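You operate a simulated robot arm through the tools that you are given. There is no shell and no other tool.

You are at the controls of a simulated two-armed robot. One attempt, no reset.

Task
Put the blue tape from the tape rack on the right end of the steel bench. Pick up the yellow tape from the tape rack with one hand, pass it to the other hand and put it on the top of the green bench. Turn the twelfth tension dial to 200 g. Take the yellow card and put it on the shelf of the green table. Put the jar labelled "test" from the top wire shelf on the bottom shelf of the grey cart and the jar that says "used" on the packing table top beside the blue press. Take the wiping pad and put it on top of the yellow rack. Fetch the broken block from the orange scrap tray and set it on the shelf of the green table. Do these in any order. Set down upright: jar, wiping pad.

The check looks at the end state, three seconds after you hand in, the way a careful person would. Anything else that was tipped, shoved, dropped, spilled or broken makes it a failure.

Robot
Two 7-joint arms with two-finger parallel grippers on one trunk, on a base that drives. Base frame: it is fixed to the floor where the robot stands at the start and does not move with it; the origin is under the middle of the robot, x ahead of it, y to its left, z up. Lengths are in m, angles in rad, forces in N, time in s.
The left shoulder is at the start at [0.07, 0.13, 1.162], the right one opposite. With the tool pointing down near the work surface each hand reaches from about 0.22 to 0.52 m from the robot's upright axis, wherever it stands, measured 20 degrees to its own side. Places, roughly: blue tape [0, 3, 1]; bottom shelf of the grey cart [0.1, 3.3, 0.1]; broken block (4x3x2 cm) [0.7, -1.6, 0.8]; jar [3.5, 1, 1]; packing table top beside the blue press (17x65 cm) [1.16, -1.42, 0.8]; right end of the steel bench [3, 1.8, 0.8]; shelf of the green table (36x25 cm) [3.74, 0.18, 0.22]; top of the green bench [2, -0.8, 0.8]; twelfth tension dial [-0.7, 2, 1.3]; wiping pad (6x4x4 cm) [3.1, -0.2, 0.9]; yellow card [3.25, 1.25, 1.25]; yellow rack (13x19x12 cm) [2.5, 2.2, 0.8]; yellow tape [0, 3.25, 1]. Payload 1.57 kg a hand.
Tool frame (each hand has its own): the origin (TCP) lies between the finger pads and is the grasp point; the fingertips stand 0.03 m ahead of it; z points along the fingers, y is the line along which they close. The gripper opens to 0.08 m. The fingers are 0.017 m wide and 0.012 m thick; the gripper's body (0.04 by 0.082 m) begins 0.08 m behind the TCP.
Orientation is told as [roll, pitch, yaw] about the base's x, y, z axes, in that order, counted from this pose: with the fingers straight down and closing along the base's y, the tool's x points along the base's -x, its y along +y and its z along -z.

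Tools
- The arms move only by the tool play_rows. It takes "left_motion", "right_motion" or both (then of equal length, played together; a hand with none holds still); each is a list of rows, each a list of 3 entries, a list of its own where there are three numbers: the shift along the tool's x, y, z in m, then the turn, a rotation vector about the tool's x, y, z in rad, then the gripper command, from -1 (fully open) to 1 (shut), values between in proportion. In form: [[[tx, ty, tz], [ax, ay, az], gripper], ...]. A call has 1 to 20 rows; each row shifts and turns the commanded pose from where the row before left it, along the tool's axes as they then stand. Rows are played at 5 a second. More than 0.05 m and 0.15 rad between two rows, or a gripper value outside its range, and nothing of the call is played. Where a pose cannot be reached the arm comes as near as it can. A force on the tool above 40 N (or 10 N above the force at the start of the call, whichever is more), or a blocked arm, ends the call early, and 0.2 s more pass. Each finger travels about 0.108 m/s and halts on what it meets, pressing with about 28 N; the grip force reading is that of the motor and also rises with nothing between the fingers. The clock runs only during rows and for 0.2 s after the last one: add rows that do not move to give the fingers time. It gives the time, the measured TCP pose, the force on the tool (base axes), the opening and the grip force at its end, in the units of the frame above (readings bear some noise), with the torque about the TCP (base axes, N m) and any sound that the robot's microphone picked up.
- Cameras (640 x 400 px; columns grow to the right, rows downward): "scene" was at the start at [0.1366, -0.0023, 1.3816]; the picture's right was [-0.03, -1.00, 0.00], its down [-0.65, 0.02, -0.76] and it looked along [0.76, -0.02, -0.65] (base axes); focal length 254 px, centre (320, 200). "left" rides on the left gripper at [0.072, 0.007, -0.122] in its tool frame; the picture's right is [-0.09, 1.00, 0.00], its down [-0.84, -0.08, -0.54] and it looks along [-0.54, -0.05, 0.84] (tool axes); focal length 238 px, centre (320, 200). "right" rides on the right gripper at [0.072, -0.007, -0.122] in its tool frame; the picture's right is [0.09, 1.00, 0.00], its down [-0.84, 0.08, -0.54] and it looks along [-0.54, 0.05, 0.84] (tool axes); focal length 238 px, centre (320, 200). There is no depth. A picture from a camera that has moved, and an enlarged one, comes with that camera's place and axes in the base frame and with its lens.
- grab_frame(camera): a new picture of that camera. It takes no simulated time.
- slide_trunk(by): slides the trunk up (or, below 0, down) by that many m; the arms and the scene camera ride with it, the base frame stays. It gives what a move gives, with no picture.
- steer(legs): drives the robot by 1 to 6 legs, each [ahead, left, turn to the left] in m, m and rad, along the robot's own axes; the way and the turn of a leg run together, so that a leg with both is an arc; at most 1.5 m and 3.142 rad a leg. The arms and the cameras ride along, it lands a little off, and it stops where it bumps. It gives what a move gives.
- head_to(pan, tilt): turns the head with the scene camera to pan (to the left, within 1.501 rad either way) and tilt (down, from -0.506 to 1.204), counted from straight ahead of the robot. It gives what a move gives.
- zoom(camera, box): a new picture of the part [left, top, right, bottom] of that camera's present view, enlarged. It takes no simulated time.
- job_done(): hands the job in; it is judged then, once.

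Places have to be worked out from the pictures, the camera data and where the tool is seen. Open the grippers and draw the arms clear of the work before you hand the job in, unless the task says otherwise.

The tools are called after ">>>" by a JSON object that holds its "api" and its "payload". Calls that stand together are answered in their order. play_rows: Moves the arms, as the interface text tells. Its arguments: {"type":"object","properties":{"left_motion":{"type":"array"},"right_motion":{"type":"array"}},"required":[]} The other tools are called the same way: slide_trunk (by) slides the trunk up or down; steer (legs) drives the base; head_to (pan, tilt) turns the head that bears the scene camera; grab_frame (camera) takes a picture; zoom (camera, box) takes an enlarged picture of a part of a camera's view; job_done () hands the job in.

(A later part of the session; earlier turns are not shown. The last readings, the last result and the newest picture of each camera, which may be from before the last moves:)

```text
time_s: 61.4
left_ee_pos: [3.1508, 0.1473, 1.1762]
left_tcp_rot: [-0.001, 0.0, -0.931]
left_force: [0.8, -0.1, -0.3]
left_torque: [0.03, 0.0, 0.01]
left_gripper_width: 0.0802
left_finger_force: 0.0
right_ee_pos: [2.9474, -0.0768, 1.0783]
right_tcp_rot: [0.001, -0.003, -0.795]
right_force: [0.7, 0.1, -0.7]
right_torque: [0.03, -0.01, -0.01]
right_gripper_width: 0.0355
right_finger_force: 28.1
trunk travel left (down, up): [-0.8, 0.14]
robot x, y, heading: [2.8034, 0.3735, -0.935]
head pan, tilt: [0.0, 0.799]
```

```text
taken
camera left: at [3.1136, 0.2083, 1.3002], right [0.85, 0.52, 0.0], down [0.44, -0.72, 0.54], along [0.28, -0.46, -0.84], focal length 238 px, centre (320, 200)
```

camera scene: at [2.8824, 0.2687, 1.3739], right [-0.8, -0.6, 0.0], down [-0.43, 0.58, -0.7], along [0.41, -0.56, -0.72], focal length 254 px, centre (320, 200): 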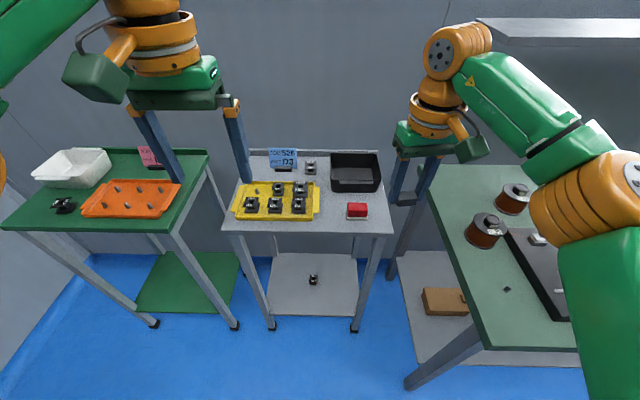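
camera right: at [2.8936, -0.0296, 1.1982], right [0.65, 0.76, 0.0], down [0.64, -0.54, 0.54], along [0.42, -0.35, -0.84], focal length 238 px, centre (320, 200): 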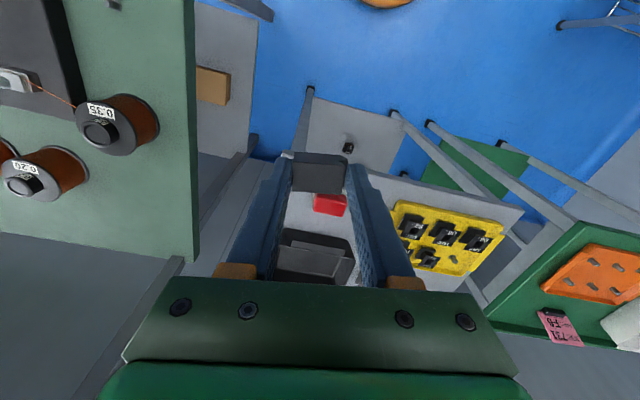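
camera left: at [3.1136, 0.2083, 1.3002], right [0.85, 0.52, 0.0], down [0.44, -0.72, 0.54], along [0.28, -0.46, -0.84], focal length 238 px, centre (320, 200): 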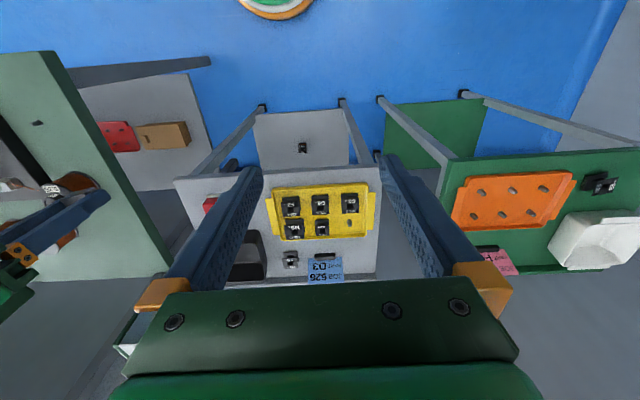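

The pad is the red/white block at about (3.07, −0.155). I zoom in to see it well.

>>> {"api": "zoom", "payload": {"camera": "scene", "box": [310, 180, 410, 240]}}

>>> {"api": "zoom", "payload": {"camera": "left", "box": [170, 170, 300, 260]}}

```text
6.40 times, centred on (360, 210) of scene
camera zoom: at [2.8824, 0.2687, 1.3739], right [-0.8, -0.6, 0.0], down [-0.43, 0.58, -0.7], along [0.41, -0.56, -0.72], focal length 1625 px, centre (64, 136)
```

zoom: 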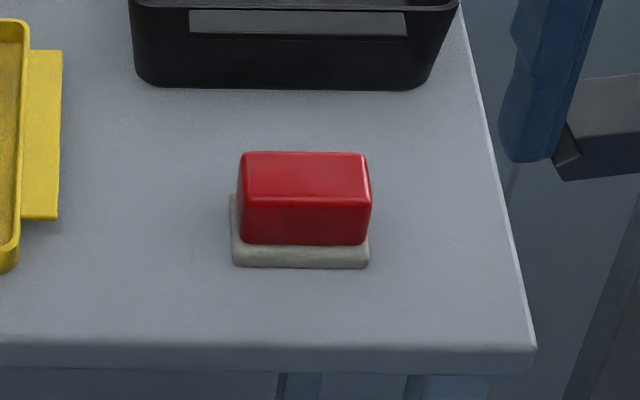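

```text
4.44 times, centred on (235, 215) of left
camera zoom: at [3.1136, 0.2083, 1.3002], right [0.85, 0.52, 0.0], down [0.44, -0.72, 0.54], along [0.28, -0.46, -0.84], focal length 1059 px, centre (698, 133)
```

zoom: 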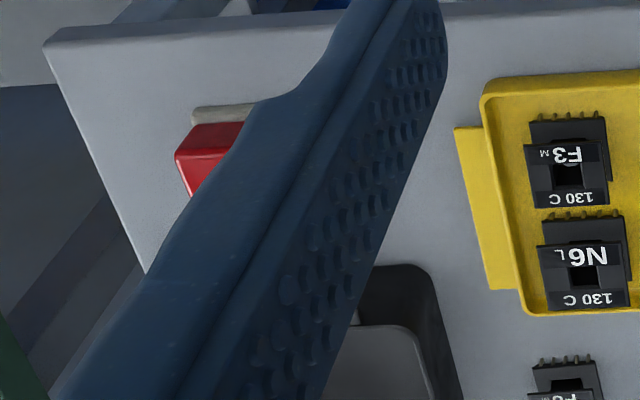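

The pad stands free with its felt base down. I'll turn slightly right and edge closer so the left hand can take it lengthwise.

>>> {"api": "steer", "payload": {"legs": [[0, 0, -0.315], [0.116, -0.01, 0]]}}

>>> {"api": "grab_frame", "payload": {"camera": "left"}}

>>> {"api": "grab_frame", "payload": {"camera": "scene"}}

```text
time_s: 63.5
left_ee_pos: [3.0934, -0.0563, 1.1763]
left_tcp_rot: [-0.001, -0.002, -1.239]
left_force: [-0.2, 0.4, 0.9]
left_torque: [-0.03, 0.0, 0.0]
left_gripper_width: 0.0802
left_finger_force: 0.1
right_ee_pos: [2.8336, -0.2092, 1.0782]
right_tcp_rot: [-0.001, -0.004, -1.099]
right_force: [0.0, 0.4, 0.0]
right_torque: [-0.01, -0.03, 0.02]
right_gripper_width: 0.0356
right_finger_force: 28.2
trunk travel left (down, up): [-0.8, 0.14]
robot x, y, heading: [2.8332, 0.26, -1.236]
head pan, tilt: [0.0, 0.799]
```

```text
taken
camera left: at [3.0771, 0.0135, 1.3012], right [0.97, 0.24, 0.0], down [0.2, -0.81, 0.54], along [0.13, -0.53, -0.84], focal length 238 px, centre (320, 200)
```

left: 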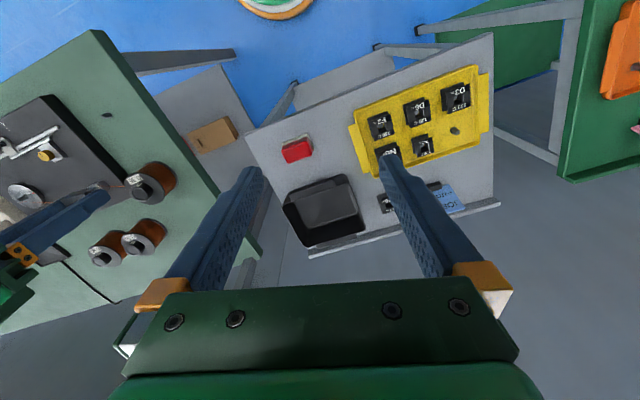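

```text
taken
camera scene: at [2.8746, 0.1408, 1.3743], right [-0.95, -0.33, 0.0], down [-0.23, 0.68, -0.7], along [0.23, -0.66, -0.71], focal length 254 px, centre (320, 200)
```

scene: 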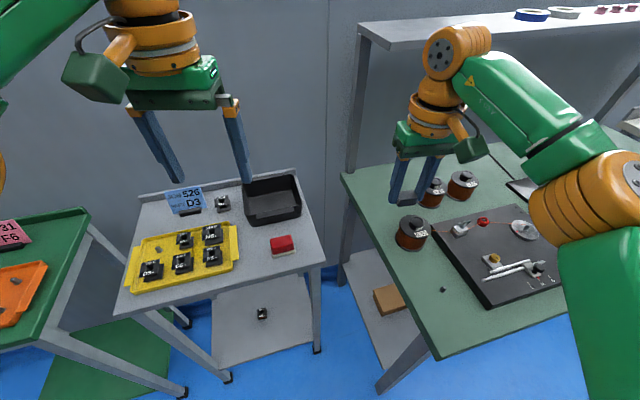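

Pad centre is about (3.074, −0.156, 0.868). Lower the left hand with a 0.31 rad turn to match the pad, then shift over it at z≈0.99.

>>> {"api": "play_rows", "payload": {"left_motion": [[[0, 0, 0.045], [0, 0, -0.0775], -1], [[0, 0, 0.045], [0, 0, -0.0775], -1], [[0, 0, 0.045], [0, 0, -0.0775], -1], [[0, 0, 0.045], [0, 0, -0.0775], -1], [[-0.0228, -0.025, 0], [0, 0, 0], -1], [[-0.0228, -0.025, 0], [0, 0, 0], -1], [[-0.0228, -0.025, 0], [0, 0, 0], -1], [[0, 0, 0], [0, 0, 0], -1], [[0, 0, 0], [0, 0, 0], -1]]}}

>>> {"api": "grab_frame", "payload": {"camera": "left"}}

>>> {"api": "zoom", "payload": {"camera": "left", "box": [240, 80, 400, 240]}}

```text
time_s: 65.5
left_ee_pos: [3.0754, -0.1608, 0.9944]
left_tcp_rot: [-0.001, -0.001, -0.929]
left_force: [-0.4, -0.2, 0.3]
left_torque: [0.0, -0.01, 0.02]
left_gripper_width: 0.08
left_finger_force: 0.1
right_ee_pos: [2.8344, -0.2114, 1.0769]
right_tcp_rot: [0.0, -0.002, -1.099]
right_force: [0.1, 0.2, -1.4]
right_torque: [-0.01, 0.02, 0.01]
right_gripper_width: 0.0359
right_finger_force: 28.3
trunk travel left (down, up): [-0.8, 0.14]
robot x, y, heading: [2.8295, 0.2601, -1.241]
head pan, tilt: [0.0, 0.799]
```

```text
taken
camera left: at [3.0398, -0.0999, 1.1185], right [0.85, 0.52, 0.0], down [0.44, -0.72, 0.54], along [0.28, -0.46, -0.84], focal length 238 px, centre (320, 200)
```

left: 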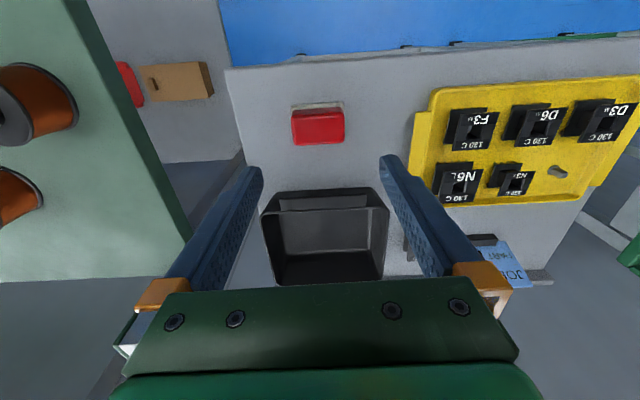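

```text
2.50 times, centred on (320, 160) of left
camera zoom: at [3.0398, -0.0999, 1.1185], right [0.85, 0.52, 0.0], down [0.44, -0.72, 0.54], along [0.28, -0.46, -0.84], focal length 596 px, centre (320, 300)
```

zoom: 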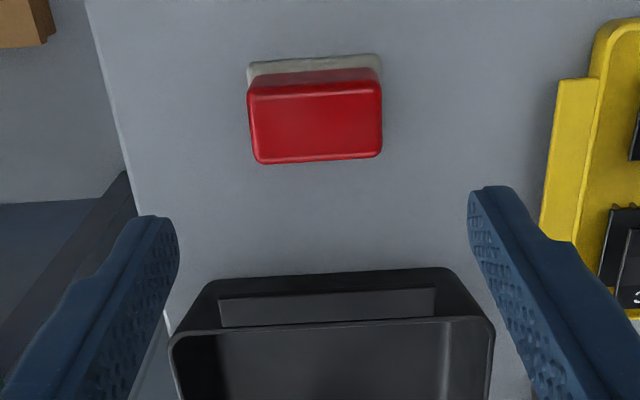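

Nearly aligned; I nudge 6 mm back and lower so the fingertips straddle the red body, then look.

>>> {"api": "play_rows", "payload": {"left_motion": [[[0.006, -0.001, 0.03], [0, 0, 0], -1], [[0, 0, 0.03], [0, 0, 0], -1], [[0, 0, 0.025], [0, 0, 0], -1], [[0, 0, 0], [0, 0, 0], -1], [[0, 0, 0], [0, 0, 0], -1]]}}

>>> {"api": "zoom", "payload": {"camera": "left", "box": [220, 80, 420, 240]}}

>>> {"api": "grab_frame", "payload": {"camera": "scene"}}

```text
time_s: 66.8
left_ee_pos: [3.0696, -0.1549, 0.9128]
left_tcp_rot: [-0.001, -0.001, -0.927]
left_force: [-0.6, -0.3, -0.1]
left_torque: [0.02, -0.01, 0.01]
left_gripper_width: 0.0801
left_finger_force: 0.0
right_ee_pos: [2.8351, -0.2128, 1.0773]
right_tcp_rot: [0.001, -0.002, -1.1]
right_force: [-0.2, 0.4, 0.3]
right_torque: [0.0, 0.0, -0.02]
right_gripper_width: 0.0359
right_finger_force: 28.1
trunk travel left (down, up): [-0.8, 0.14]
robot x, y, heading: [2.8327, 0.26, -1.238]
head pan, tilt: [0.0, 0.799]
```

```text
2.50 times, centred on (320, 160) of left
camera zoom: at [3.0337, -0.0932, 1.0358], right [0.85, 0.52, 0.0], down [0.44, -0.72, 0.54], along [0.28, -0.46, -0.84], focal length 596 px, centre (320, 300)
```

zoom: 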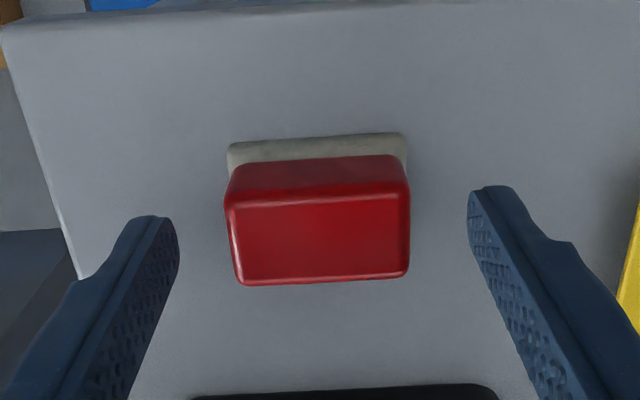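

```text
taken
camera scene: at [2.8758, 0.137, 1.3738], right [-0.95, -0.33, 0.0], down [-0.23, 0.68, -0.7], along [0.23, -0.66, -0.72], focal length 254 px, centre (320, 200)
```

scene: 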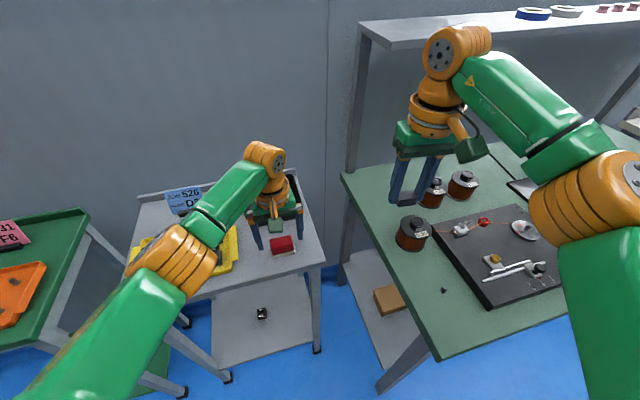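

Top of the pad is about z 0.883; shift 4 mm forward, go down 22 mm, and close gently.

>>> {"api": "play_rows", "payload": {"left_motion": [[[-0.004, 0.001, 0.01], [0, 0, 0], -1], [[0, 0, 0.012], [0, 0, 0], -1], [[0, 0, 0], [0, 0, 0], -1], [[0, 0, 0], [0, 0, 0], -0.6], [[0, 0, 0], [0, 0, 0], -0.3], [[0, 0, 0], [0, 0, 0], 0], [[0, 0, 0], [0, 0, 0], 0.3], [[0, 0, 0], [0, 0, 0], 0.3]]}}

>>> {"api": "zoom", "payload": {"camera": "left", "box": [220, 80, 420, 240]}}

```text
time_s: 68.5
left_ee_pos: [3.0732, -0.1581, 0.8878]
left_tcp_rot: [0.0, -0.001, -0.928]
left_force: [-0.7, 0.0, -0.2]
left_torque: [0.0, -0.01, -0.01]
left_gripper_width: 0.053
left_finger_force: 27.4
right_ee_pos: [2.8332, -0.2116, 1.0772]
right_tcp_rot: [0.001, -0.003, -1.1]
right_force: [-0.4, -0.2, -0.9]
right_torque: [0.01, 0.02, -0.01]
right_gripper_width: 0.0358
right_finger_force: 28.2
trunk travel left (down, up): [-0.8, 0.14]
robot x, y, heading: [2.8333, 0.2608, -1.24]
head pan, tilt: [0.0, 0.799]
```

```text
2.50 times, centred on (320, 160) of left
camera zoom: at [3.0374, -0.0963, 1.0129], right [0.85, 0.52, 0.0], down [0.44, -0.72, 0.54], along [0.28, -0.46, -0.84], focal length 596 px, centre (320, 300)
```

zoom: 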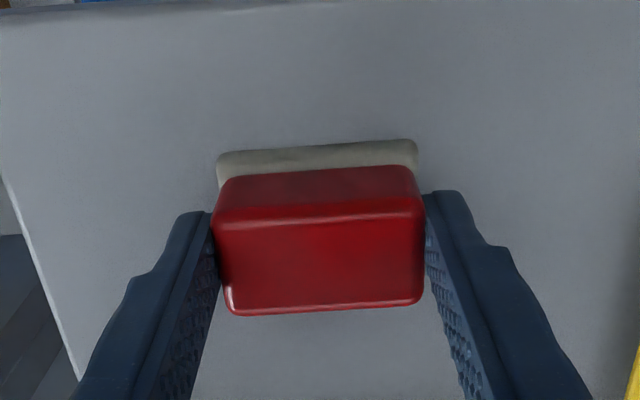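

Pad gripped. Lift straight up to about 1.16.

>>> {"api": "play_rows", "payload": {"left_motion": [[[0, 0, -0.02], [0, 0, 0], 0.3], [[0, 0, -0.045], [0, 0, 0], 0.3], [[0, 0, -0.045], [0, 0, 0], 0.3], [[0.02, 0, -0.045], [0, 0, 0], 0.3], [[0.03, 0, -0.045], [0, 0, 0], 0.3], [[0.03, 0.0, -0.045], [0, 0, 0], 0.3], [[0, 0, -0.03], [0, 0, 0], 0.3], [[0, 0, 0], [0, 0, 0], 0.3]]}}

>>> {"api": "grab_frame", "payload": {"camera": "left"}}

```text
refused: row 5 steps farther than a row can; nothing moved
```

```text
taken
camera left: at [3.0374, -0.0963, 1.0129], right [0.85, 0.52, 0.0], down [0.44, -0.72, 0.54], along [0.28, -0.46, -0.84], focal length 238 px, centre (320, 200)
```

left: 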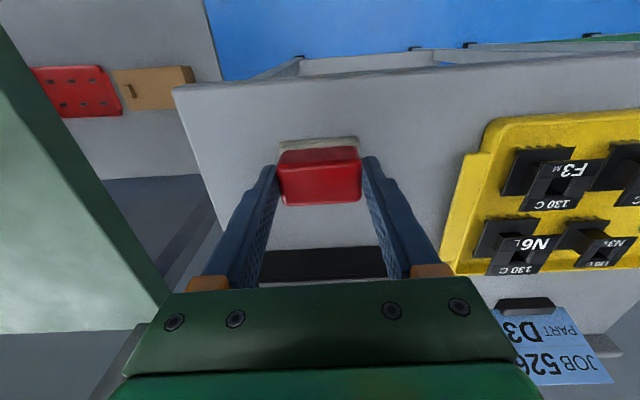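

One row exceeded the step limit; I repeat the lift with smaller steps.

>>> {"api": "play_rows", "payload": {"left_motion": [[[0, 0, -0.02], [0, 0, 0], 0.3], [[0, 0, -0.045], [0, 0, 0], 0.3], [[0, 0, -0.045], [0, 0, 0], 0.3], [[0.02, 0, -0.04], [0, 0, 0], 0.3], [[0.03, 0, -0.035], [0, 0, 0], 0.3], [[0.03, 0.0, -0.035], [0, 0, 0], 0.3], [[0, 0, -0.045], [0, 0, 0], 0.3], [[0, 0, 0], [0, 0, 0], 0.3]]}}

>>> {"api": "grab_frame", "payload": {"camera": "left"}}

```text
time_s: 70.3
left_ee_pos: [3.0267, -0.0931, 1.1552]
left_tcp_rot: [0.001, 0.0, -0.929]
left_force: [0.3, 0.0, -0.6]
left_torque: [0.0, 0.02, -0.03]
left_gripper_width: 0.053
left_finger_force: 27.9
right_ee_pos: [2.8358, -0.2116, 1.0771]
right_tcp_rot: [0.001, -0.001, -1.099]
right_force: [0.0, 0.0, -1.3]
right_torque: [0.01, -0.02, 0.01]
right_gripper_width: 0.0357
right_finger_force: 27.6
trunk travel left (down, up): [-0.8, 0.14]
robot x, y, heading: [2.8349, 0.2602, -1.236]
head pan, tilt: [0.0, 0.799]
```

```text
taken
camera left: at [2.9908, -0.0325, 1.2794], right [0.85, 0.52, 0.0], down [0.44, -0.72, 0.54], along [0.28, -0.46, -0.84], focal length 238 px, centre (320, 200)
```

left: 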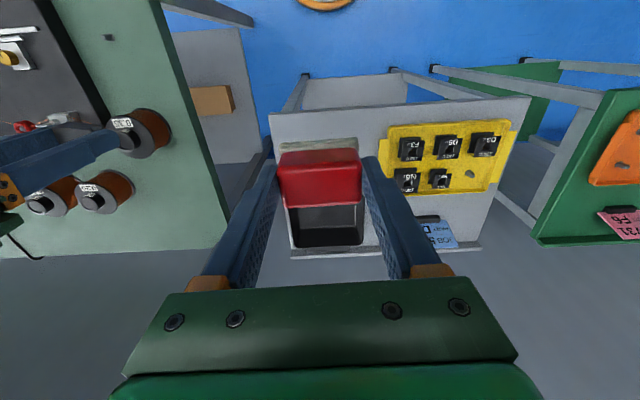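

Pad held level. I back away into the open floor and turn toward the steel bench.

>>> {"api": "steer", "payload": {"legs": [[-0.3, 0, 0], [-0.51, -0.388, 0], [0, 0, 1.836]]}}

>>> {"api": "head_to", "payload": {"pan": 0.3, "tilt": 0.4}}

>>> {"api": "grab_frame", "payload": {"camera": "scene"}}

>>> {"api": "head_to", "payload": {"pan": -0.3, "tilt": 0.4}}

>>> {"api": "grab_frame", "payload": {"camera": "scene"}}

```text
time_s: 80.0
left_ee_pos: [2.4915, 1.1744, 1.155]
left_tcp_rot: [-0.002, 0.001, 0.908]
left_force: [-0.3, -0.6, -1.1]
left_torque: [-0.01, -0.01, -0.02]
left_gripper_width: 0.053
left_finger_force: 27.9
right_ee_pos: [2.6568, 1.0204, 1.0765]
right_tcp_rot: [0.003, -0.001, 0.737]
right_force: [-0.6, -0.1, -0.8]
right_torque: [-0.01, -0.01, 0.02]
right_gripper_width: 0.0358
right_finger_force: 28.3
trunk travel left (down, up): [-0.8, 0.14]
robot x, y, heading: [2.1976, 0.8947, 0.602]
head pan, tilt: [0.0, 0.799]
```

```text
time_s: 80.8
left_ee_pos: [2.4911, 1.1735, 1.1557]
left_tcp_rot: [0.0, 0.0, 0.906]
left_force: [-0.5, -0.7, 0.1]
left_torque: [-0.02, 0.01, 0.03]
left_gripper_width: 0.0532
left_finger_force: 27.8
right_ee_pos: [2.6557, 1.0204, 1.0775]
right_tcp_rot: [0.002, -0.002, 0.737]
right_force: [0.6, -0.2, -1.2]
right_torque: [-0.04, 0.03, -0.03]
right_gripper_width: 0.0355
right_finger_force: 28.2
trunk travel left (down, up): [-0.8, 0.14]
robot x, y, heading: [2.2013, 0.8934, 0.597]
head pan, tilt: [0.3, 0.4]
```

```text
taken
camera scene: at [2.3016, 0.9943, 1.4088], right [0.78, -0.62, 0.0], down [-0.24, -0.3, -0.92], along [0.57, 0.72, -0.39], focal length 254 px, centre (320, 200)
```

scene: 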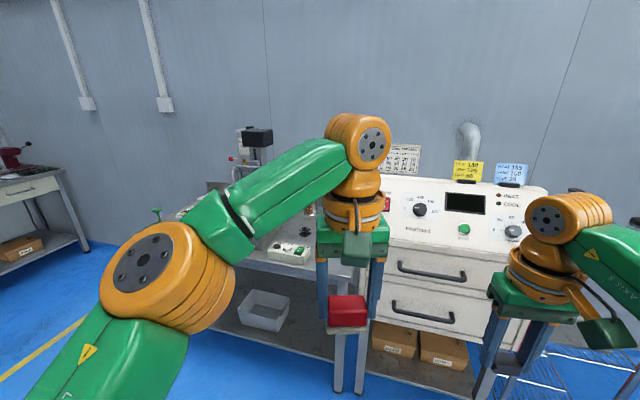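

```text
time_s: 81.8
left_ee_pos: [2.4917, 1.1744, 1.1558]
left_tcp_rot: [-0.001, 0.0, 0.908]
left_force: [0.9, -0.3, -0.6]
left_torque: [0.01, -0.03, -0.02]
left_gripper_width: 0.0528
left_finger_force: 27.9
right_ee_pos: [2.6552, 1.0195, 1.0782]
right_tcp_rot: [0.002, -0.001, 0.736]
right_force: [0.2, 0.3, -0.4]
right_torque: [0.03, 0.01, 0.03]
right_gripper_width: 0.0357
right_finger_force: 28.4
trunk travel left (down, up): [-0.8, 0.14]
robot x, y, heading: [2.2026, 0.8955, 0.6]
head pan, tilt: [-0.3, 0.4]
```

```text
taken
camera scene: at [2.3323, 0.9492, 1.4089], right [0.29, -0.96, 0.0], down [-0.37, -0.11, -0.92], along [0.88, 0.27, -0.39], focal length 254 px, centre (320, 200)
```

scene: 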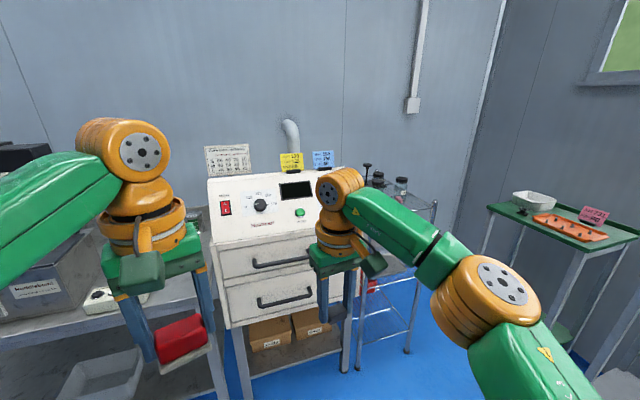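

I need a clear view of the yellow rack; I shift left along the steel bench, staying well back from it.

>>> {"api": "steer", "payload": {"legs": [[0.1, 0.736, 0.04]]}}

>>> {"api": "head_to", "payload": {"pan": 0.0, "tilt": 0.5}}

>>> {"api": "grab_frame", "payload": {"camera": "scene"}}

>>> {"api": "grab_frame", "payload": {"camera": "left"}}

```text
time_s: 85.8
left_ee_pos: [2.1453, 1.8372, 1.156]
left_tcp_rot: [0.001, 0.001, 0.932]
left_force: [-0.8, -0.8, -0.8]
left_torque: [-0.05, 0.0, 0.02]
left_gripper_width: 0.053
left_finger_force: 28.1
right_ee_pos: [2.315, 1.686, 1.077]
right_tcp_rot: [0.002, -0.002, 0.76]
right_force: [0.0, -0.7, -0.5]
right_torque: [-0.01, 0.01, 0.04]
right_gripper_width: 0.0356
right_finger_force: 28.6
trunk travel left (down, up): [-0.8, 0.14]
robot x, y, heading: [1.8607, 1.5477, 0.623]
head pan, tilt: [-0.3, 0.4]
```

```text
time_s: 86.6
left_ee_pos: [2.1465, 1.8379, 1.1553]
left_tcp_rot: [-0.002, 0.001, 0.933]
left_force: [-0.4, 0.5, -0.6]
left_torque: [-0.04, -0.02, 0.03]
left_gripper_width: 0.0529
left_finger_force: 27.7
right_ee_pos: [2.3145, 1.6879, 1.078]
right_tcp_rot: [0.001, -0.001, 0.762]
right_force: [-0.2, -0.4, -0.8]
right_torque: [-0.01, 0.01, -0.01]
right_gripper_width: 0.0356
right_finger_force: 27.9
trunk travel left (down, up): [-0.8, 0.14]
robot x, y, heading: [1.8625, 1.5488, 0.62]
head pan, tilt: [0.0, 0.499]
```

```text
taken
camera scene: at [1.9787, 1.6321, 1.3998], right [0.58, -0.81, 0.0], down [-0.39, -0.28, -0.88], along [0.71, 0.51, -0.48], focal length 254 px, centre (320, 200)
```

scene: 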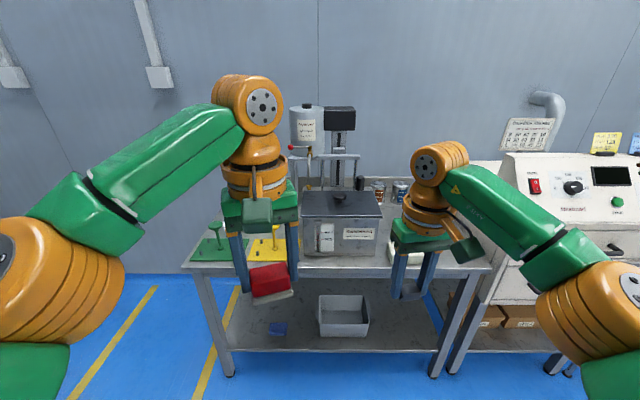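

```text
taken
camera left: at [2.0991, 1.7841, 1.2792], right [-0.75, 0.67, 0.0], down [0.56, 0.63, 0.54], along [0.36, 0.4, -0.84], focal length 238 px, centre (320, 200)
```

left: 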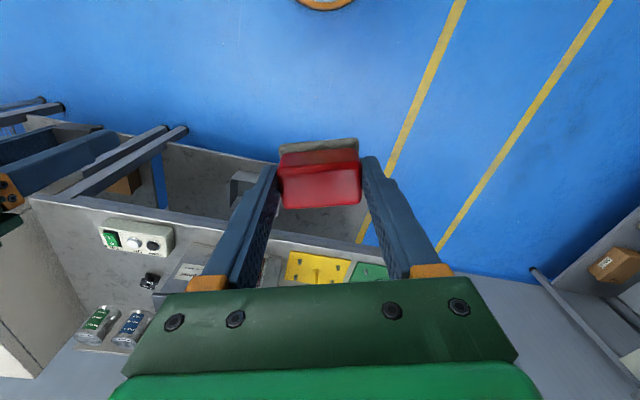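

Both a green and a yellow stand are on the bench's left end. Zoom to see their shapes.

>>> {"api": "zoom", "payload": {"camera": "scene", "box": [170, 200, 330, 300]}}

>>> {"api": "zoom", "payload": {"camera": "left", "box": [250, 220, 410, 300]}}

>>> {"api": "grab_frame", "payload": {"camera": "right"}}

```text
4.00 times, centred on (250, 250) of scene
camera zoom: at [1.9787, 1.6321, 1.3998], right [0.58, -0.81, 0.0], down [-0.39, -0.28, -0.88], along [0.71, 0.51, -0.48], focal length 1015 px, centre (600, 0)
```

zoom: 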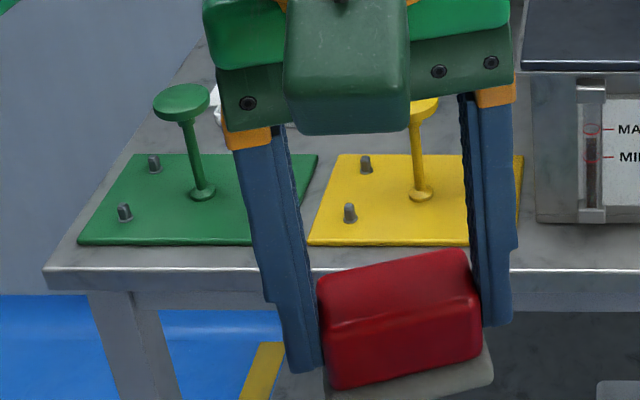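

```text
4.00 times, centred on (330, 260) of left
camera zoom: at [2.0991, 1.7841, 1.2792], right [-0.75, 0.67, 0.0], down [0.56, 0.63, 0.54], along [0.36, 0.4, -0.84], focal length 953 px, centre (280, -40)
```

zoom: 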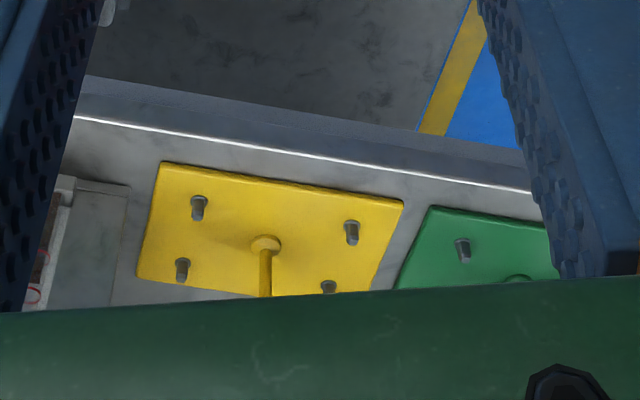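

```text
taken
camera right: at [2.268, 1.633, 1.1981], right [-0.75, 0.66, 0.0], down [0.55, 0.63, 0.54], along [0.36, 0.41, -0.84], focal length 238 px, centre (320, 200)
```

right: 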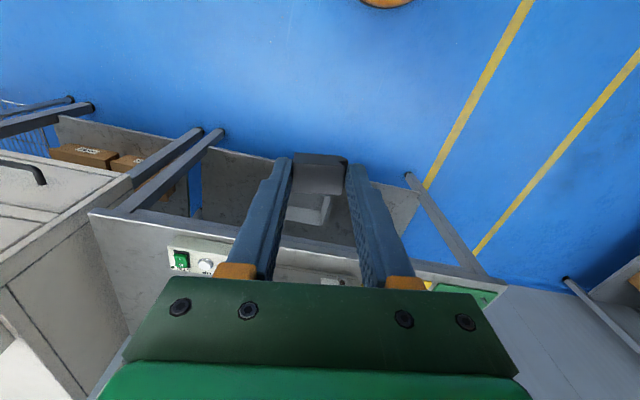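

The yellow rack has a post with a ~5 cm disc on top (post ≈ (2.470, 2.184), disc top z ≈ 0.92); the pad must be centred on it. I tuck the right hand back and up first, then drive up.

>>> {"api": "play_rows", "payload": {"right_motion": [[[0.035, 0, -0.02], [0, 0, 0], 0.8], [[0.035, 0, -0.02], [0, 0, 0], 0.8], [[0.035, 0, -0.02], [0, 0, 0], 0.8], [[0.025, 0, -0.02], [0, 0, 0], 0.8], [[0, 0, 0], [0, 0, 0], 0.8]]}}

>>> {"api": "steer", "payload": {"legs": [[0.4, 0.094, 0.02]]}}

>>> {"api": "head_to", "payload": {"pan": 0.1, "tilt": 0.85}}

>>> {"api": "grab_frame", "payload": {"camera": "scene"}}

>>> {"api": "grab_frame", "payload": {"camera": "left"}}

>>> {"api": "grab_frame", "payload": {"camera": "right"}}

```text
time_s: 87.8
left_ee_pos: [2.1457, 1.8375, 1.155]
left_tcp_rot: [0.0, -0.002, 0.935]
left_force: [0.7, 0.2, -0.2]
left_torque: [0.02, 0.0, 0.01]
left_gripper_width: 0.0531
left_finger_force: 28.1
right_ee_pos: [2.2193, 1.5968, 1.1562]
right_tcp_rot: [0.002, 0.0, 0.76]
right_force: [-0.4, -0.7, -0.7]
right_torque: [-0.01, 0.0, -0.02]
right_gripper_width: 0.0355
right_finger_force: 27.5
trunk travel left (down, up): [-0.8, 0.14]
robot x, y, heading: [1.8634, 1.5478, 0.624]
head pan, tilt: [0.0, 0.499]
```

```text
time_s: 90.3
left_ee_pos: [2.4016, 2.1471, 1.1565]
left_tcp_rot: [0.0, -0.002, 0.951]
left_force: [-1.1, -0.4, -1.4]
left_torque: [0.03, -0.02, 0.03]
left_gripper_width: 0.0532
left_finger_force: 27.9
right_ee_pos: [2.4814, 1.9051, 1.1573]
right_tcp_rot: [0.002, -0.004, 0.777]
right_force: [0.1, -0.3, -1.0]
right_torque: [0.0, 0.0, 0.01]
right_gripper_width: 0.0359
right_finger_force: 28.0
trunk travel left (down, up): [-0.8, 0.14]
robot x, y, heading: [2.1223, 1.8547, 0.637]
head pan, tilt: [0.0, 0.499]
```

```text
time_s: 91.2
left_ee_pos: [2.4054, 2.1481, 1.156]
left_tcp_rot: [0.0, 0.001, 0.95]
left_force: [-0.4, 0.3, 0.1]
left_torque: [0.0, 0.0, -0.01]
left_gripper_width: 0.0531
left_finger_force: 28.3
right_ee_pos: [2.4833, 1.9082, 1.1569]
right_tcp_rot: [0.001, -0.002, 0.778]
right_force: [0.0, 0.1, -1.0]
right_torque: [0.01, 0.0, -0.02]
right_gripper_width: 0.0358
right_finger_force: 28.4
trunk travel left (down, up): [-0.8, 0.14]
robot x, y, heading: [2.1224, 1.8575, 0.641]
head pan, tilt: [0.099, 0.85]
```

```text
taken
camera scene: at [2.225, 1.9383, 1.3698], right [0.67, -0.74, 0.0], down [-0.56, -0.51, -0.66], along [0.49, 0.44, -0.75], focal length 254 px, centre (320, 200)
```

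scene: 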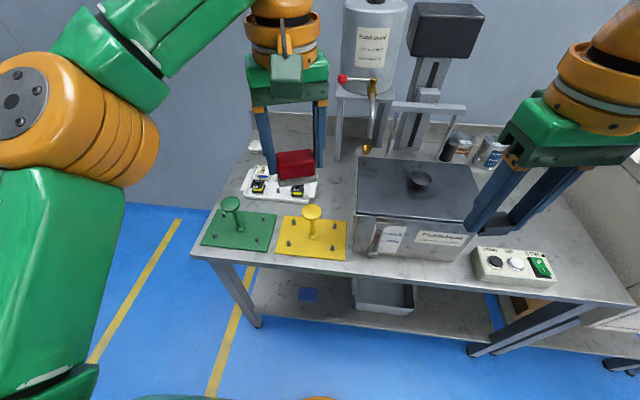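

```text
taken
camera left: at [2.3582, 2.0938, 1.2792], right [-0.76, 0.65, 0.0], down [0.55, 0.64, 0.54], along [0.35, 0.41, -0.84], focal length 238 px, centre (320, 200)
```

left: 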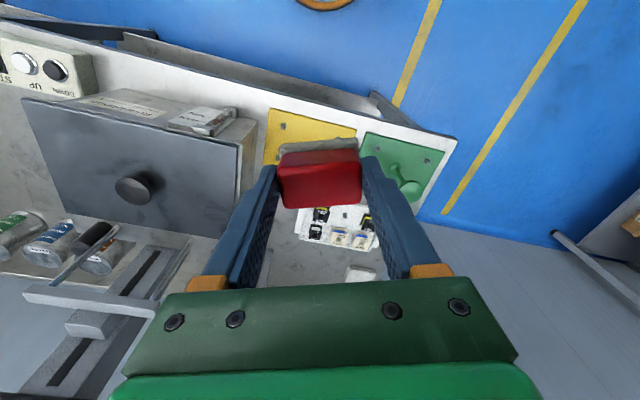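

```text
taken
camera right: at [2.4375, 1.8519, 1.2779], right [-0.76, 0.64, 0.0], down [0.54, 0.64, 0.54], along [0.35, 0.42, -0.84], focal length 238 px, centre (320, 200)
```

right: 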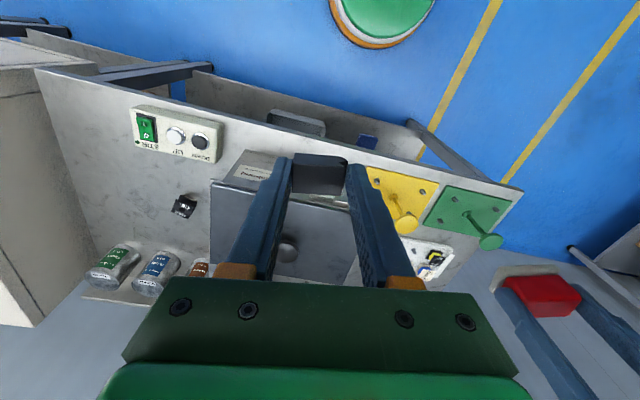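

The disc triangulates to (2.50, 2.215), top z ≈ 0.885. That is at the limit of reach, so I drive 7 cm closer.

>>> {"api": "steer", "payload": {"legs": [[0.07, 0.02, 0]]}}

>>> {"api": "grab_frame", "payload": {"camera": "right"}}

>>> {"api": "grab_frame", "payload": {"camera": "scene"}}

```text
time_s: 92.2
left_ee_pos: [2.4439, 2.2022, 1.1574]
left_tcp_rot: [-0.001, -0.005, 0.949]
left_force: [0.6, -0.7, 0.1]
left_torque: [0.05, 0.02, 0.02]
left_gripper_width: 0.0527
left_finger_force: 28.5
right_ee_pos: [2.5245, 1.9609, 1.1584]
right_tcp_rot: [0.002, -0.009, 0.777]
right_force: [0.0, -0.5, -0.1]
right_torque: [0.05, -0.02, -0.01]
right_gripper_width: 0.0357
right_finger_force: 27.7
trunk travel left (down, up): [-0.8, 0.14]
robot x, y, heading: [2.1698, 1.9109, 0.637]
head pan, tilt: [0.099, 0.85]
```

```text
taken
camera right: at [2.4779, 1.9042, 1.2793], right [-0.76, 0.64, 0.0], down [0.54, 0.64, 0.55], along [0.35, 0.42, -0.84], focal length 238 px, centre (320, 200)
```

right: 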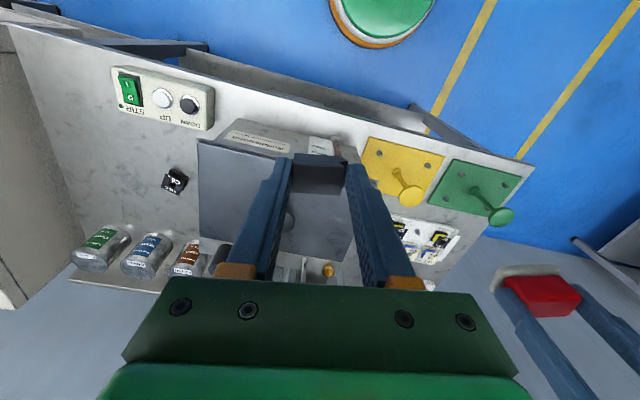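

```text
taken
camera scene: at [2.265, 1.99, 1.3706], right [0.67, -0.74, 0.0], down [-0.55, -0.5, -0.66], along [0.49, 0.45, -0.75], focal length 254 px, centre (320, 200)
```

scene: 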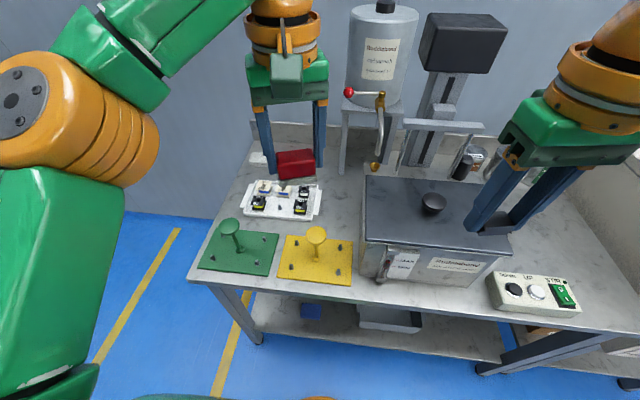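

Refined disc centre (2.500, 2.212). Move the pad over it at height, then lower to about 2 cm above and check.

>>> {"api": "play_rows", "payload": {"left_motion": [[[-0.0205, -0.02, 0], [0, 0, 0], 0.3], [[-0.02, -0.0197, 0], [0, 0, 0], 0.3], [[0, 0, 0.045], [0, 0, 0], 0.3], [[0, 0, 0.045], [0, 0, 0], 0.3], [[0, 0, 0.045], [0, 0, 0], 0.3], [[0, 0, 0.03], [0, 0, 0], 0.3], [[0, 0, 0.02], [0, 0, 0], 0.3], [[0, 0, 0], [0, 0, 0], 0.3], [[0, 0, 0], [0, 0, 0], 0.3]]}}

>>> {"api": "zoom", "payload": {"camera": "scene", "box": [260, 160, 380, 280]}}

>>> {"api": "zoom", "payload": {"camera": "right", "box": [340, 140, 480, 240]}}

>>> {"api": "grab_frame", "payload": {"camera": "left"}}

```text
time_s: 94.2
left_ee_pos: [2.4785, 2.2047, 0.9615]
left_tcp_rot: [0.0, -0.001, 0.95]
left_force: [-0.2, 0.9, -0.1]
left_torque: [0.0, 0.01, -0.03]
left_gripper_width: 0.053
left_finger_force: 28.4
left hand out of reach, approached as far as the arm can: row 1, 2
right_ee_pos: [2.5273, 1.9651, 1.156]
right_tcp_rot: [0.001, -0.002, 0.779]
right_force: [-0.3, -0.3, -0.9]
right_torque: [-0.02, -0.02, 0.0]
right_gripper_width: 0.0355
right_finger_force: 27.7
trunk travel left (down, up): [-0.8, 0.14]
robot x, y, heading: [2.1702, 1.9147, 0.643]
head pan, tilt: [0.099, 0.85]
```

```text
3.33 times, centred on (320, 220) of scene
camera zoom: at [2.2699, 1.9963, 1.3698], right [0.67, -0.74, 0.0], down [-0.56, -0.51, -0.66], along [0.49, 0.44, -0.75], focal length 846 px, centre (320, 133)
```

zoom: 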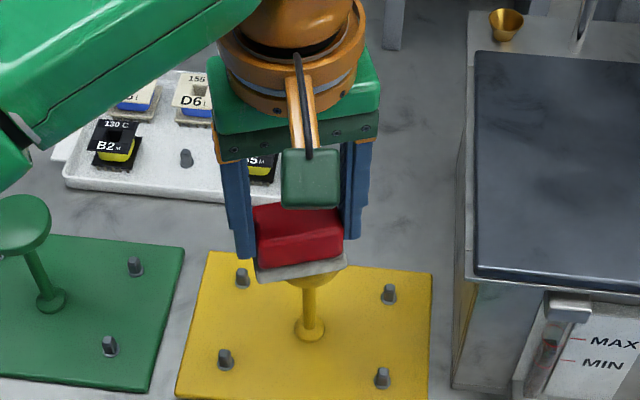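

```text
4.00 times, centred on (410, 190) of right
camera zoom: at [2.4824, 1.91, 1.278], right [-0.76, 0.64, 0.0], down [0.54, 0.64, 0.54], along [0.35, 0.42, -0.84], focal length 953 px, centre (-40, 240)
```

zoom: 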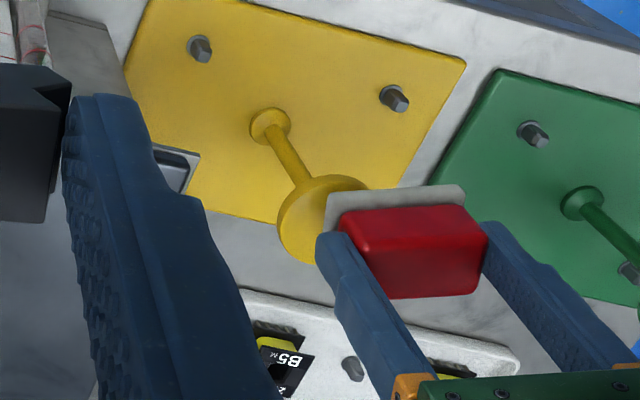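

```text
taken
camera left: at [2.4325, 2.1509, 1.0854], right [-0.76, 0.65, 0.0], down [0.55, 0.64, 0.54], along [0.35, 0.41, -0.84], focal length 238 px, centre (320, 200)
```

left: 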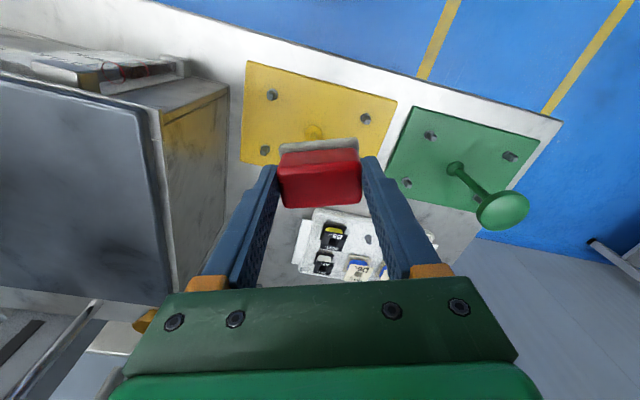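

Now at lower height I can reach further: shift the remaining ~2.3 cm to centre over the disc, then recheck.

>>> {"api": "play_rows", "payload": {"left_motion": [[[-0.019, -0.013, 0], [0, 0, 0], 0.3], [[0, 0, 0], [0, 0, 0], 0.3], [[0, 0, 0], [0, 0, 0], 0.3]]}}

>>> {"api": "zoom", "payload": {"camera": "scene", "box": [260, 160, 380, 280]}}

>>> {"api": "zoom", "payload": {"camera": "right", "box": [340, 140, 480, 240]}}

>>> {"api": "zoom", "payload": {"camera": "left", "box": [240, 80, 400, 220]}}

```text
time_s: 95.0
left_ee_pos: [2.4969, 2.2137, 0.9612]
left_tcp_rot: [0.0, -0.001, 0.951]
left_force: [0.0, 1.1, -0.4]
left_torque: [-0.01, 0.02, -0.02]
left_gripper_width: 0.0529
left_finger_force: 27.5
right_ee_pos: [2.5285, 1.9646, 1.1568]
right_tcp_rot: [-0.002, -0.003, 0.778]
right_force: [-0.9, -0.2, -1.0]
right_torque: [0.02, -0.02, 0.01]
right_gripper_width: 0.0356
right_finger_force: 27.7
trunk travel left (down, up): [-0.8, 0.14]
robot x, y, heading: [2.1682, 1.9142, 0.639]
head pan, tilt: [0.099, 0.85]
```

```text
3.33 times, centred on (320, 220) of scene
camera zoom: at [2.2694, 1.9963, 1.3698], right [0.67, -0.74, 0.0], down [-0.56, -0.51, -0.66], along [0.49, 0.44, -0.75], focal length 846 px, centre (320, 133)
```

zoom: 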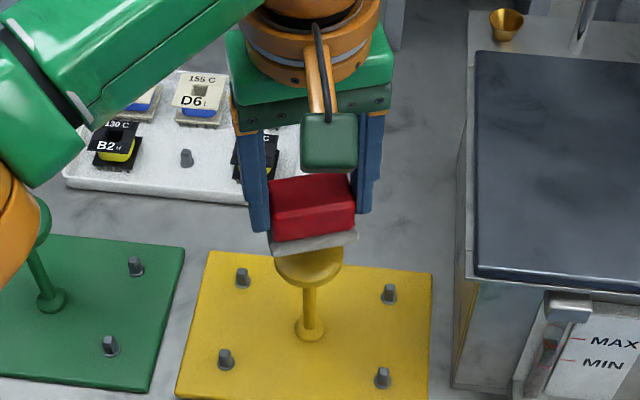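

```text
4.00 times, centred on (410, 190) of right
camera zoom: at [2.482, 1.9101, 1.2782], right [-0.76, 0.64, 0.0], down [0.54, 0.64, 0.54], along [0.35, 0.42, -0.84], focal length 953 px, centre (-40, 240)
```

zoom: 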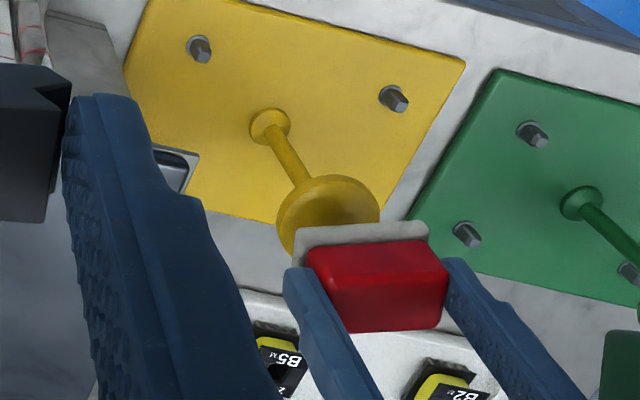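

```text
2.86 times, centred on (320, 150) of left
camera zoom: at [2.4523, 2.1588, 1.0848], right [-0.76, 0.65, 0.0], down [0.55, 0.64, 0.54], along [0.35, 0.41, -0.84], focal length 681 px, centre (320, 343)
```

zoom: 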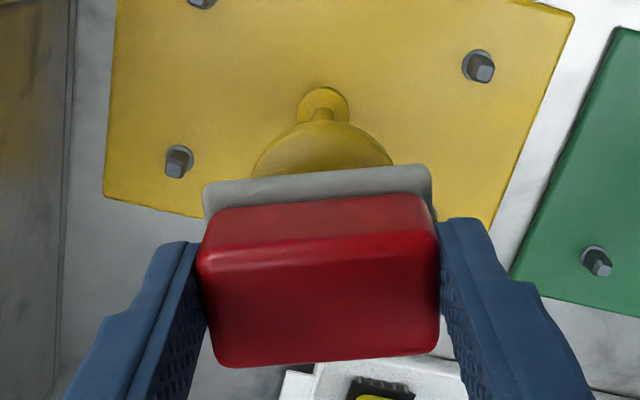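

Pad is nearly centred; disc is ~3–4 mm further ahead. Shift and lower 2 cm, then check the gap.

>>> {"api": "play_rows", "payload": {"left_motion": [[[-0.0035, 0, 0.01], [0, 0, 0], 0.3], [[0, 0, 0.01], [0, 0, 0], 0.3], [[0, 0, 0], [0, 0, 0], 0.3]]}}

>>> {"api": "zoom", "payload": {"camera": "right", "box": [360, 160, 460, 230]}}

>>> {"api": "zoom", "payload": {"camera": "left", "box": [240, 80, 400, 220]}}

```text
time_s: 95.8
left_ee_pos: [2.5001, 2.2156, 0.9416]
left_tcp_rot: [0.002, -0.001, 0.949]
left_force: [-0.2, -0.6, 0.1]
left_torque: [0.01, 0.03, 0.02]
left_gripper_width: 0.0531
left_finger_force: 27.7
right_ee_pos: [2.5276, 1.9659, 1.1571]
right_tcp_rot: [0.001, -0.003, 0.778]
right_force: [-0.5, -0.2, -0.8]
right_torque: [0.01, 0.04, 0.0]
right_gripper_width: 0.0356
right_finger_force: 27.8
trunk travel left (down, up): [-0.8, 0.14]
robot x, y, heading: [2.1698, 1.9166, 0.64]
head pan, tilt: [0.099, 0.85]
```

```text
5.71 times, centred on (410, 195) of right
camera zoom: at [2.4824, 1.9098, 1.278], right [-0.76, 0.64, 0.0], down [0.54, 0.64, 0.54], along [0.35, 0.42, -0.84], focal length 1362 px, centre (-194, 229)
```

zoom: 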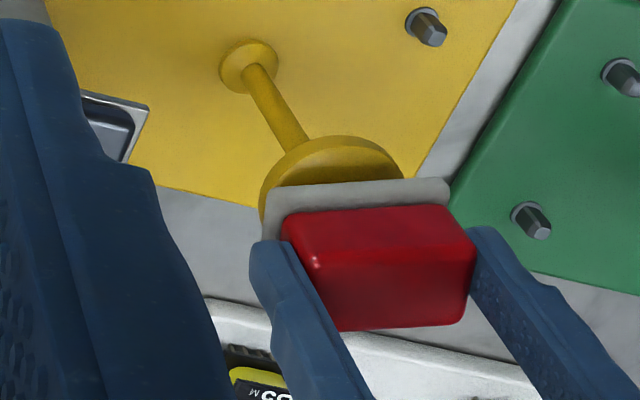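

```text
2.86 times, centred on (320, 150) of left
camera zoom: at [2.4542, 2.161, 1.0653], right [-0.76, 0.65, 0.0], down [0.55, 0.64, 0.54], along [0.35, 0.41, -0.84], focal length 681 px, centre (320, 343)
```

zoom: 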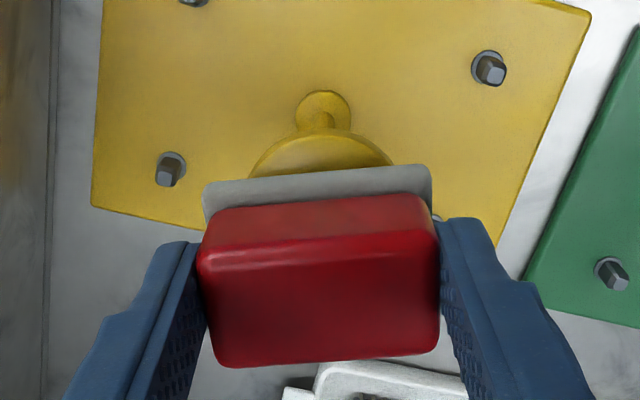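

Alignment is within a few millimetres (pad 6×4 cm on a ~5 cm disc), good. Lower gently in small steps watching the vertical force.

>>> {"api": "play_rows", "payload": {"left_motion": [[[-0.001, 0.001, 0.005], [0, 0, 0], 0.3], [[0, 0, 0.004], [0, 0, 0], 0.3], [[0, 0, 0], [0, 0, 0], 0.3]]}}

>>> {"api": "play_rows", "payload": {"left_motion": [[[0, 0, 0.003], [0, 0, 0], 0.3], [[0, 0, 0], [0, 0, 0], 0.3]]}}

>>> {"api": "play_rows", "payload": {"left_motion": [[[0, 0, 0.003], [0, 0, 0], 0.3], [[0, 0, 0], [0, 0, 0], 0.3]]}}

>>> {"api": "zoom", "payload": {"camera": "right", "box": [360, 160, 460, 230]}}

```text
time_s: 96.6
left_ee_pos: [2.5006, 2.2171, 0.9322]
left_tcp_rot: [0.0, -0.001, 0.949]
left_force: [0.9, -0.2, -0.4]
left_torque: [0.0, -0.02, -0.01]
left_gripper_width: 0.0532
left_finger_force: 28.0
right_ee_pos: [2.5261, 1.9657, 1.1578]
right_tcp_rot: [0.002, -0.001, 0.778]
right_force: [0.4, -0.8, -0.2]
right_torque: [0.01, 0.03, 0.0]
right_gripper_width: 0.0358
right_finger_force: 27.7
trunk travel left (down, up): [-0.8, 0.14]
robot x, y, heading: [2.1716, 1.9116, 0.637]
head pan, tilt: [0.099, 0.85]
```

```text
time_s: 97.2
left_ee_pos: [2.5013, 2.2173, 0.9297]
left_tcp_rot: [0.001, 0.0, 0.951]
left_force: [0.0, 0.5, -0.3]
left_torque: [-0.01, 0.0, -0.01]
left_gripper_width: 0.0531
left_finger_force: 27.6
right_ee_pos: [2.5275, 1.9656, 1.1569]
right_tcp_rot: [0.002, -0.002, 0.778]
right_force: [0.4, -0.2, -1.4]
right_torque: [0.04, -0.01, 0.01]
right_gripper_width: 0.0357
right_finger_force: 27.6
trunk travel left (down, up): [-0.8, 0.14]
robot x, y, heading: [2.1694, 1.9098, 0.64]
head pan, tilt: [0.099, 0.85]
```

```text
time_s: 97.8
left_ee_pos: [2.4987, 2.2161, 0.9283]
left_tcp_rot: [-0.004, -0.006, 0.949]
left_force: [4.5, 3.2, 19.7]
left_torque: [0.11, -0.11, 0.0]
left_gripper_width: 0.0531
left_finger_force: 27.8
right_ee_pos: [2.5269, 1.9637, 1.1579]
right_tcp_rot: [0.001, -0.004, 0.778]
right_force: [0.0, 0.5, -1.2]
right_torque: [0.0, -0.03, 0.02]
right_gripper_width: 0.0357
right_finger_force: 27.8
trunk travel left (down, up): [-0.8, 0.14]
robot x, y, heading: [2.1696, 1.9131, 0.635]
head pan, tilt: [0.099, 0.85]
```

```text
5.71 times, centred on (410, 195) of right
camera zoom: at [2.4804, 1.9084, 1.2789], right [-0.76, 0.64, 0.0], down [0.54, 0.64, 0.55], along [0.35, 0.42, -0.84], focal length 1362 px, centre (-194, 229)
```

zoom: 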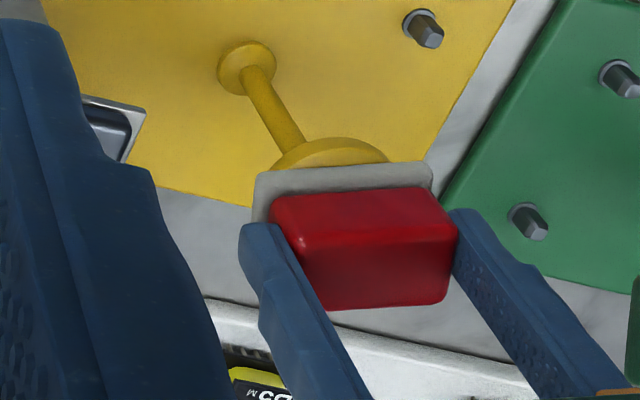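

Contact felt (~20 N, nearly centred torque). Ease up 2 mm, open, and look before retreating.

>>> {"api": "play_rows", "payload": {"left_motion": [[[0, 0, -0.002], [0, 0, 0], 0.3], [[0, 0, 0], [0, 0, 0], 0.3], [[0, 0, 0], [0, 0, 0], -0.45], [[0, 0, 0], [0, 0, 0], -0.7], [[0, 0, 0], [0, 0, 0], -1], [[0, 0, 0], [0, 0, 0], -1]]}}

>>> {"api": "zoom", "payload": {"camera": "right", "box": [360, 160, 460, 230]}}

>>> {"api": "zoom", "payload": {"camera": "left", "box": [240, 80, 400, 220]}}

```text
time_s: 99.2
left_ee_pos: [2.5008, 2.2177, 0.9288]
left_tcp_rot: [0.0, -0.001, 0.95]
left_force: [-0.5, -0.2, -0.4]
left_torque: [0.0, 0.0, 0.01]
left_gripper_width: 0.08
left_finger_force: 0.1
right_ee_pos: [2.5278, 1.9653, 1.1567]
right_tcp_rot: [0.002, -0.002, 0.778]
right_force: [0.4, -0.5, -1.4]
right_torque: [-0.01, 0.0, 0.0]
right_gripper_width: 0.0356
right_finger_force: 27.8
trunk travel left (down, up): [-0.8, 0.14]
robot x, y, heading: [2.1718, 1.9162, 0.642]
head pan, tilt: [0.099, 0.85]
```

```text
5.71 times, centred on (410, 195) of right
camera zoom: at [2.4824, 1.9099, 1.278], right [-0.76, 0.64, 0.0], down [0.54, 0.64, 0.54], along [0.35, 0.42, -0.84], focal length 1362 px, centre (-194, 229)
```

zoom: 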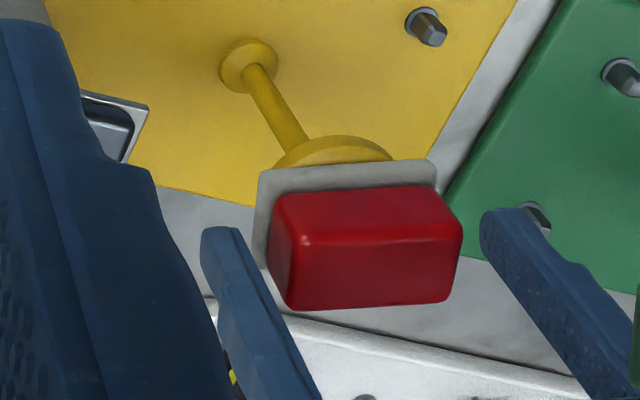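

```text
2.86 times, centred on (320, 150) of left
camera zoom: at [2.4546, 2.1632, 1.0523], right [-0.76, 0.65, 0.0], down [0.55, 0.64, 0.54], along [0.35, 0.41, -0.84], focal length 681 px, centre (320, 343)
```

zoom: 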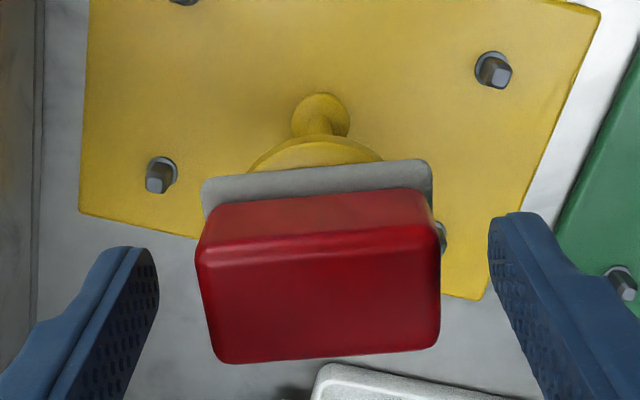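

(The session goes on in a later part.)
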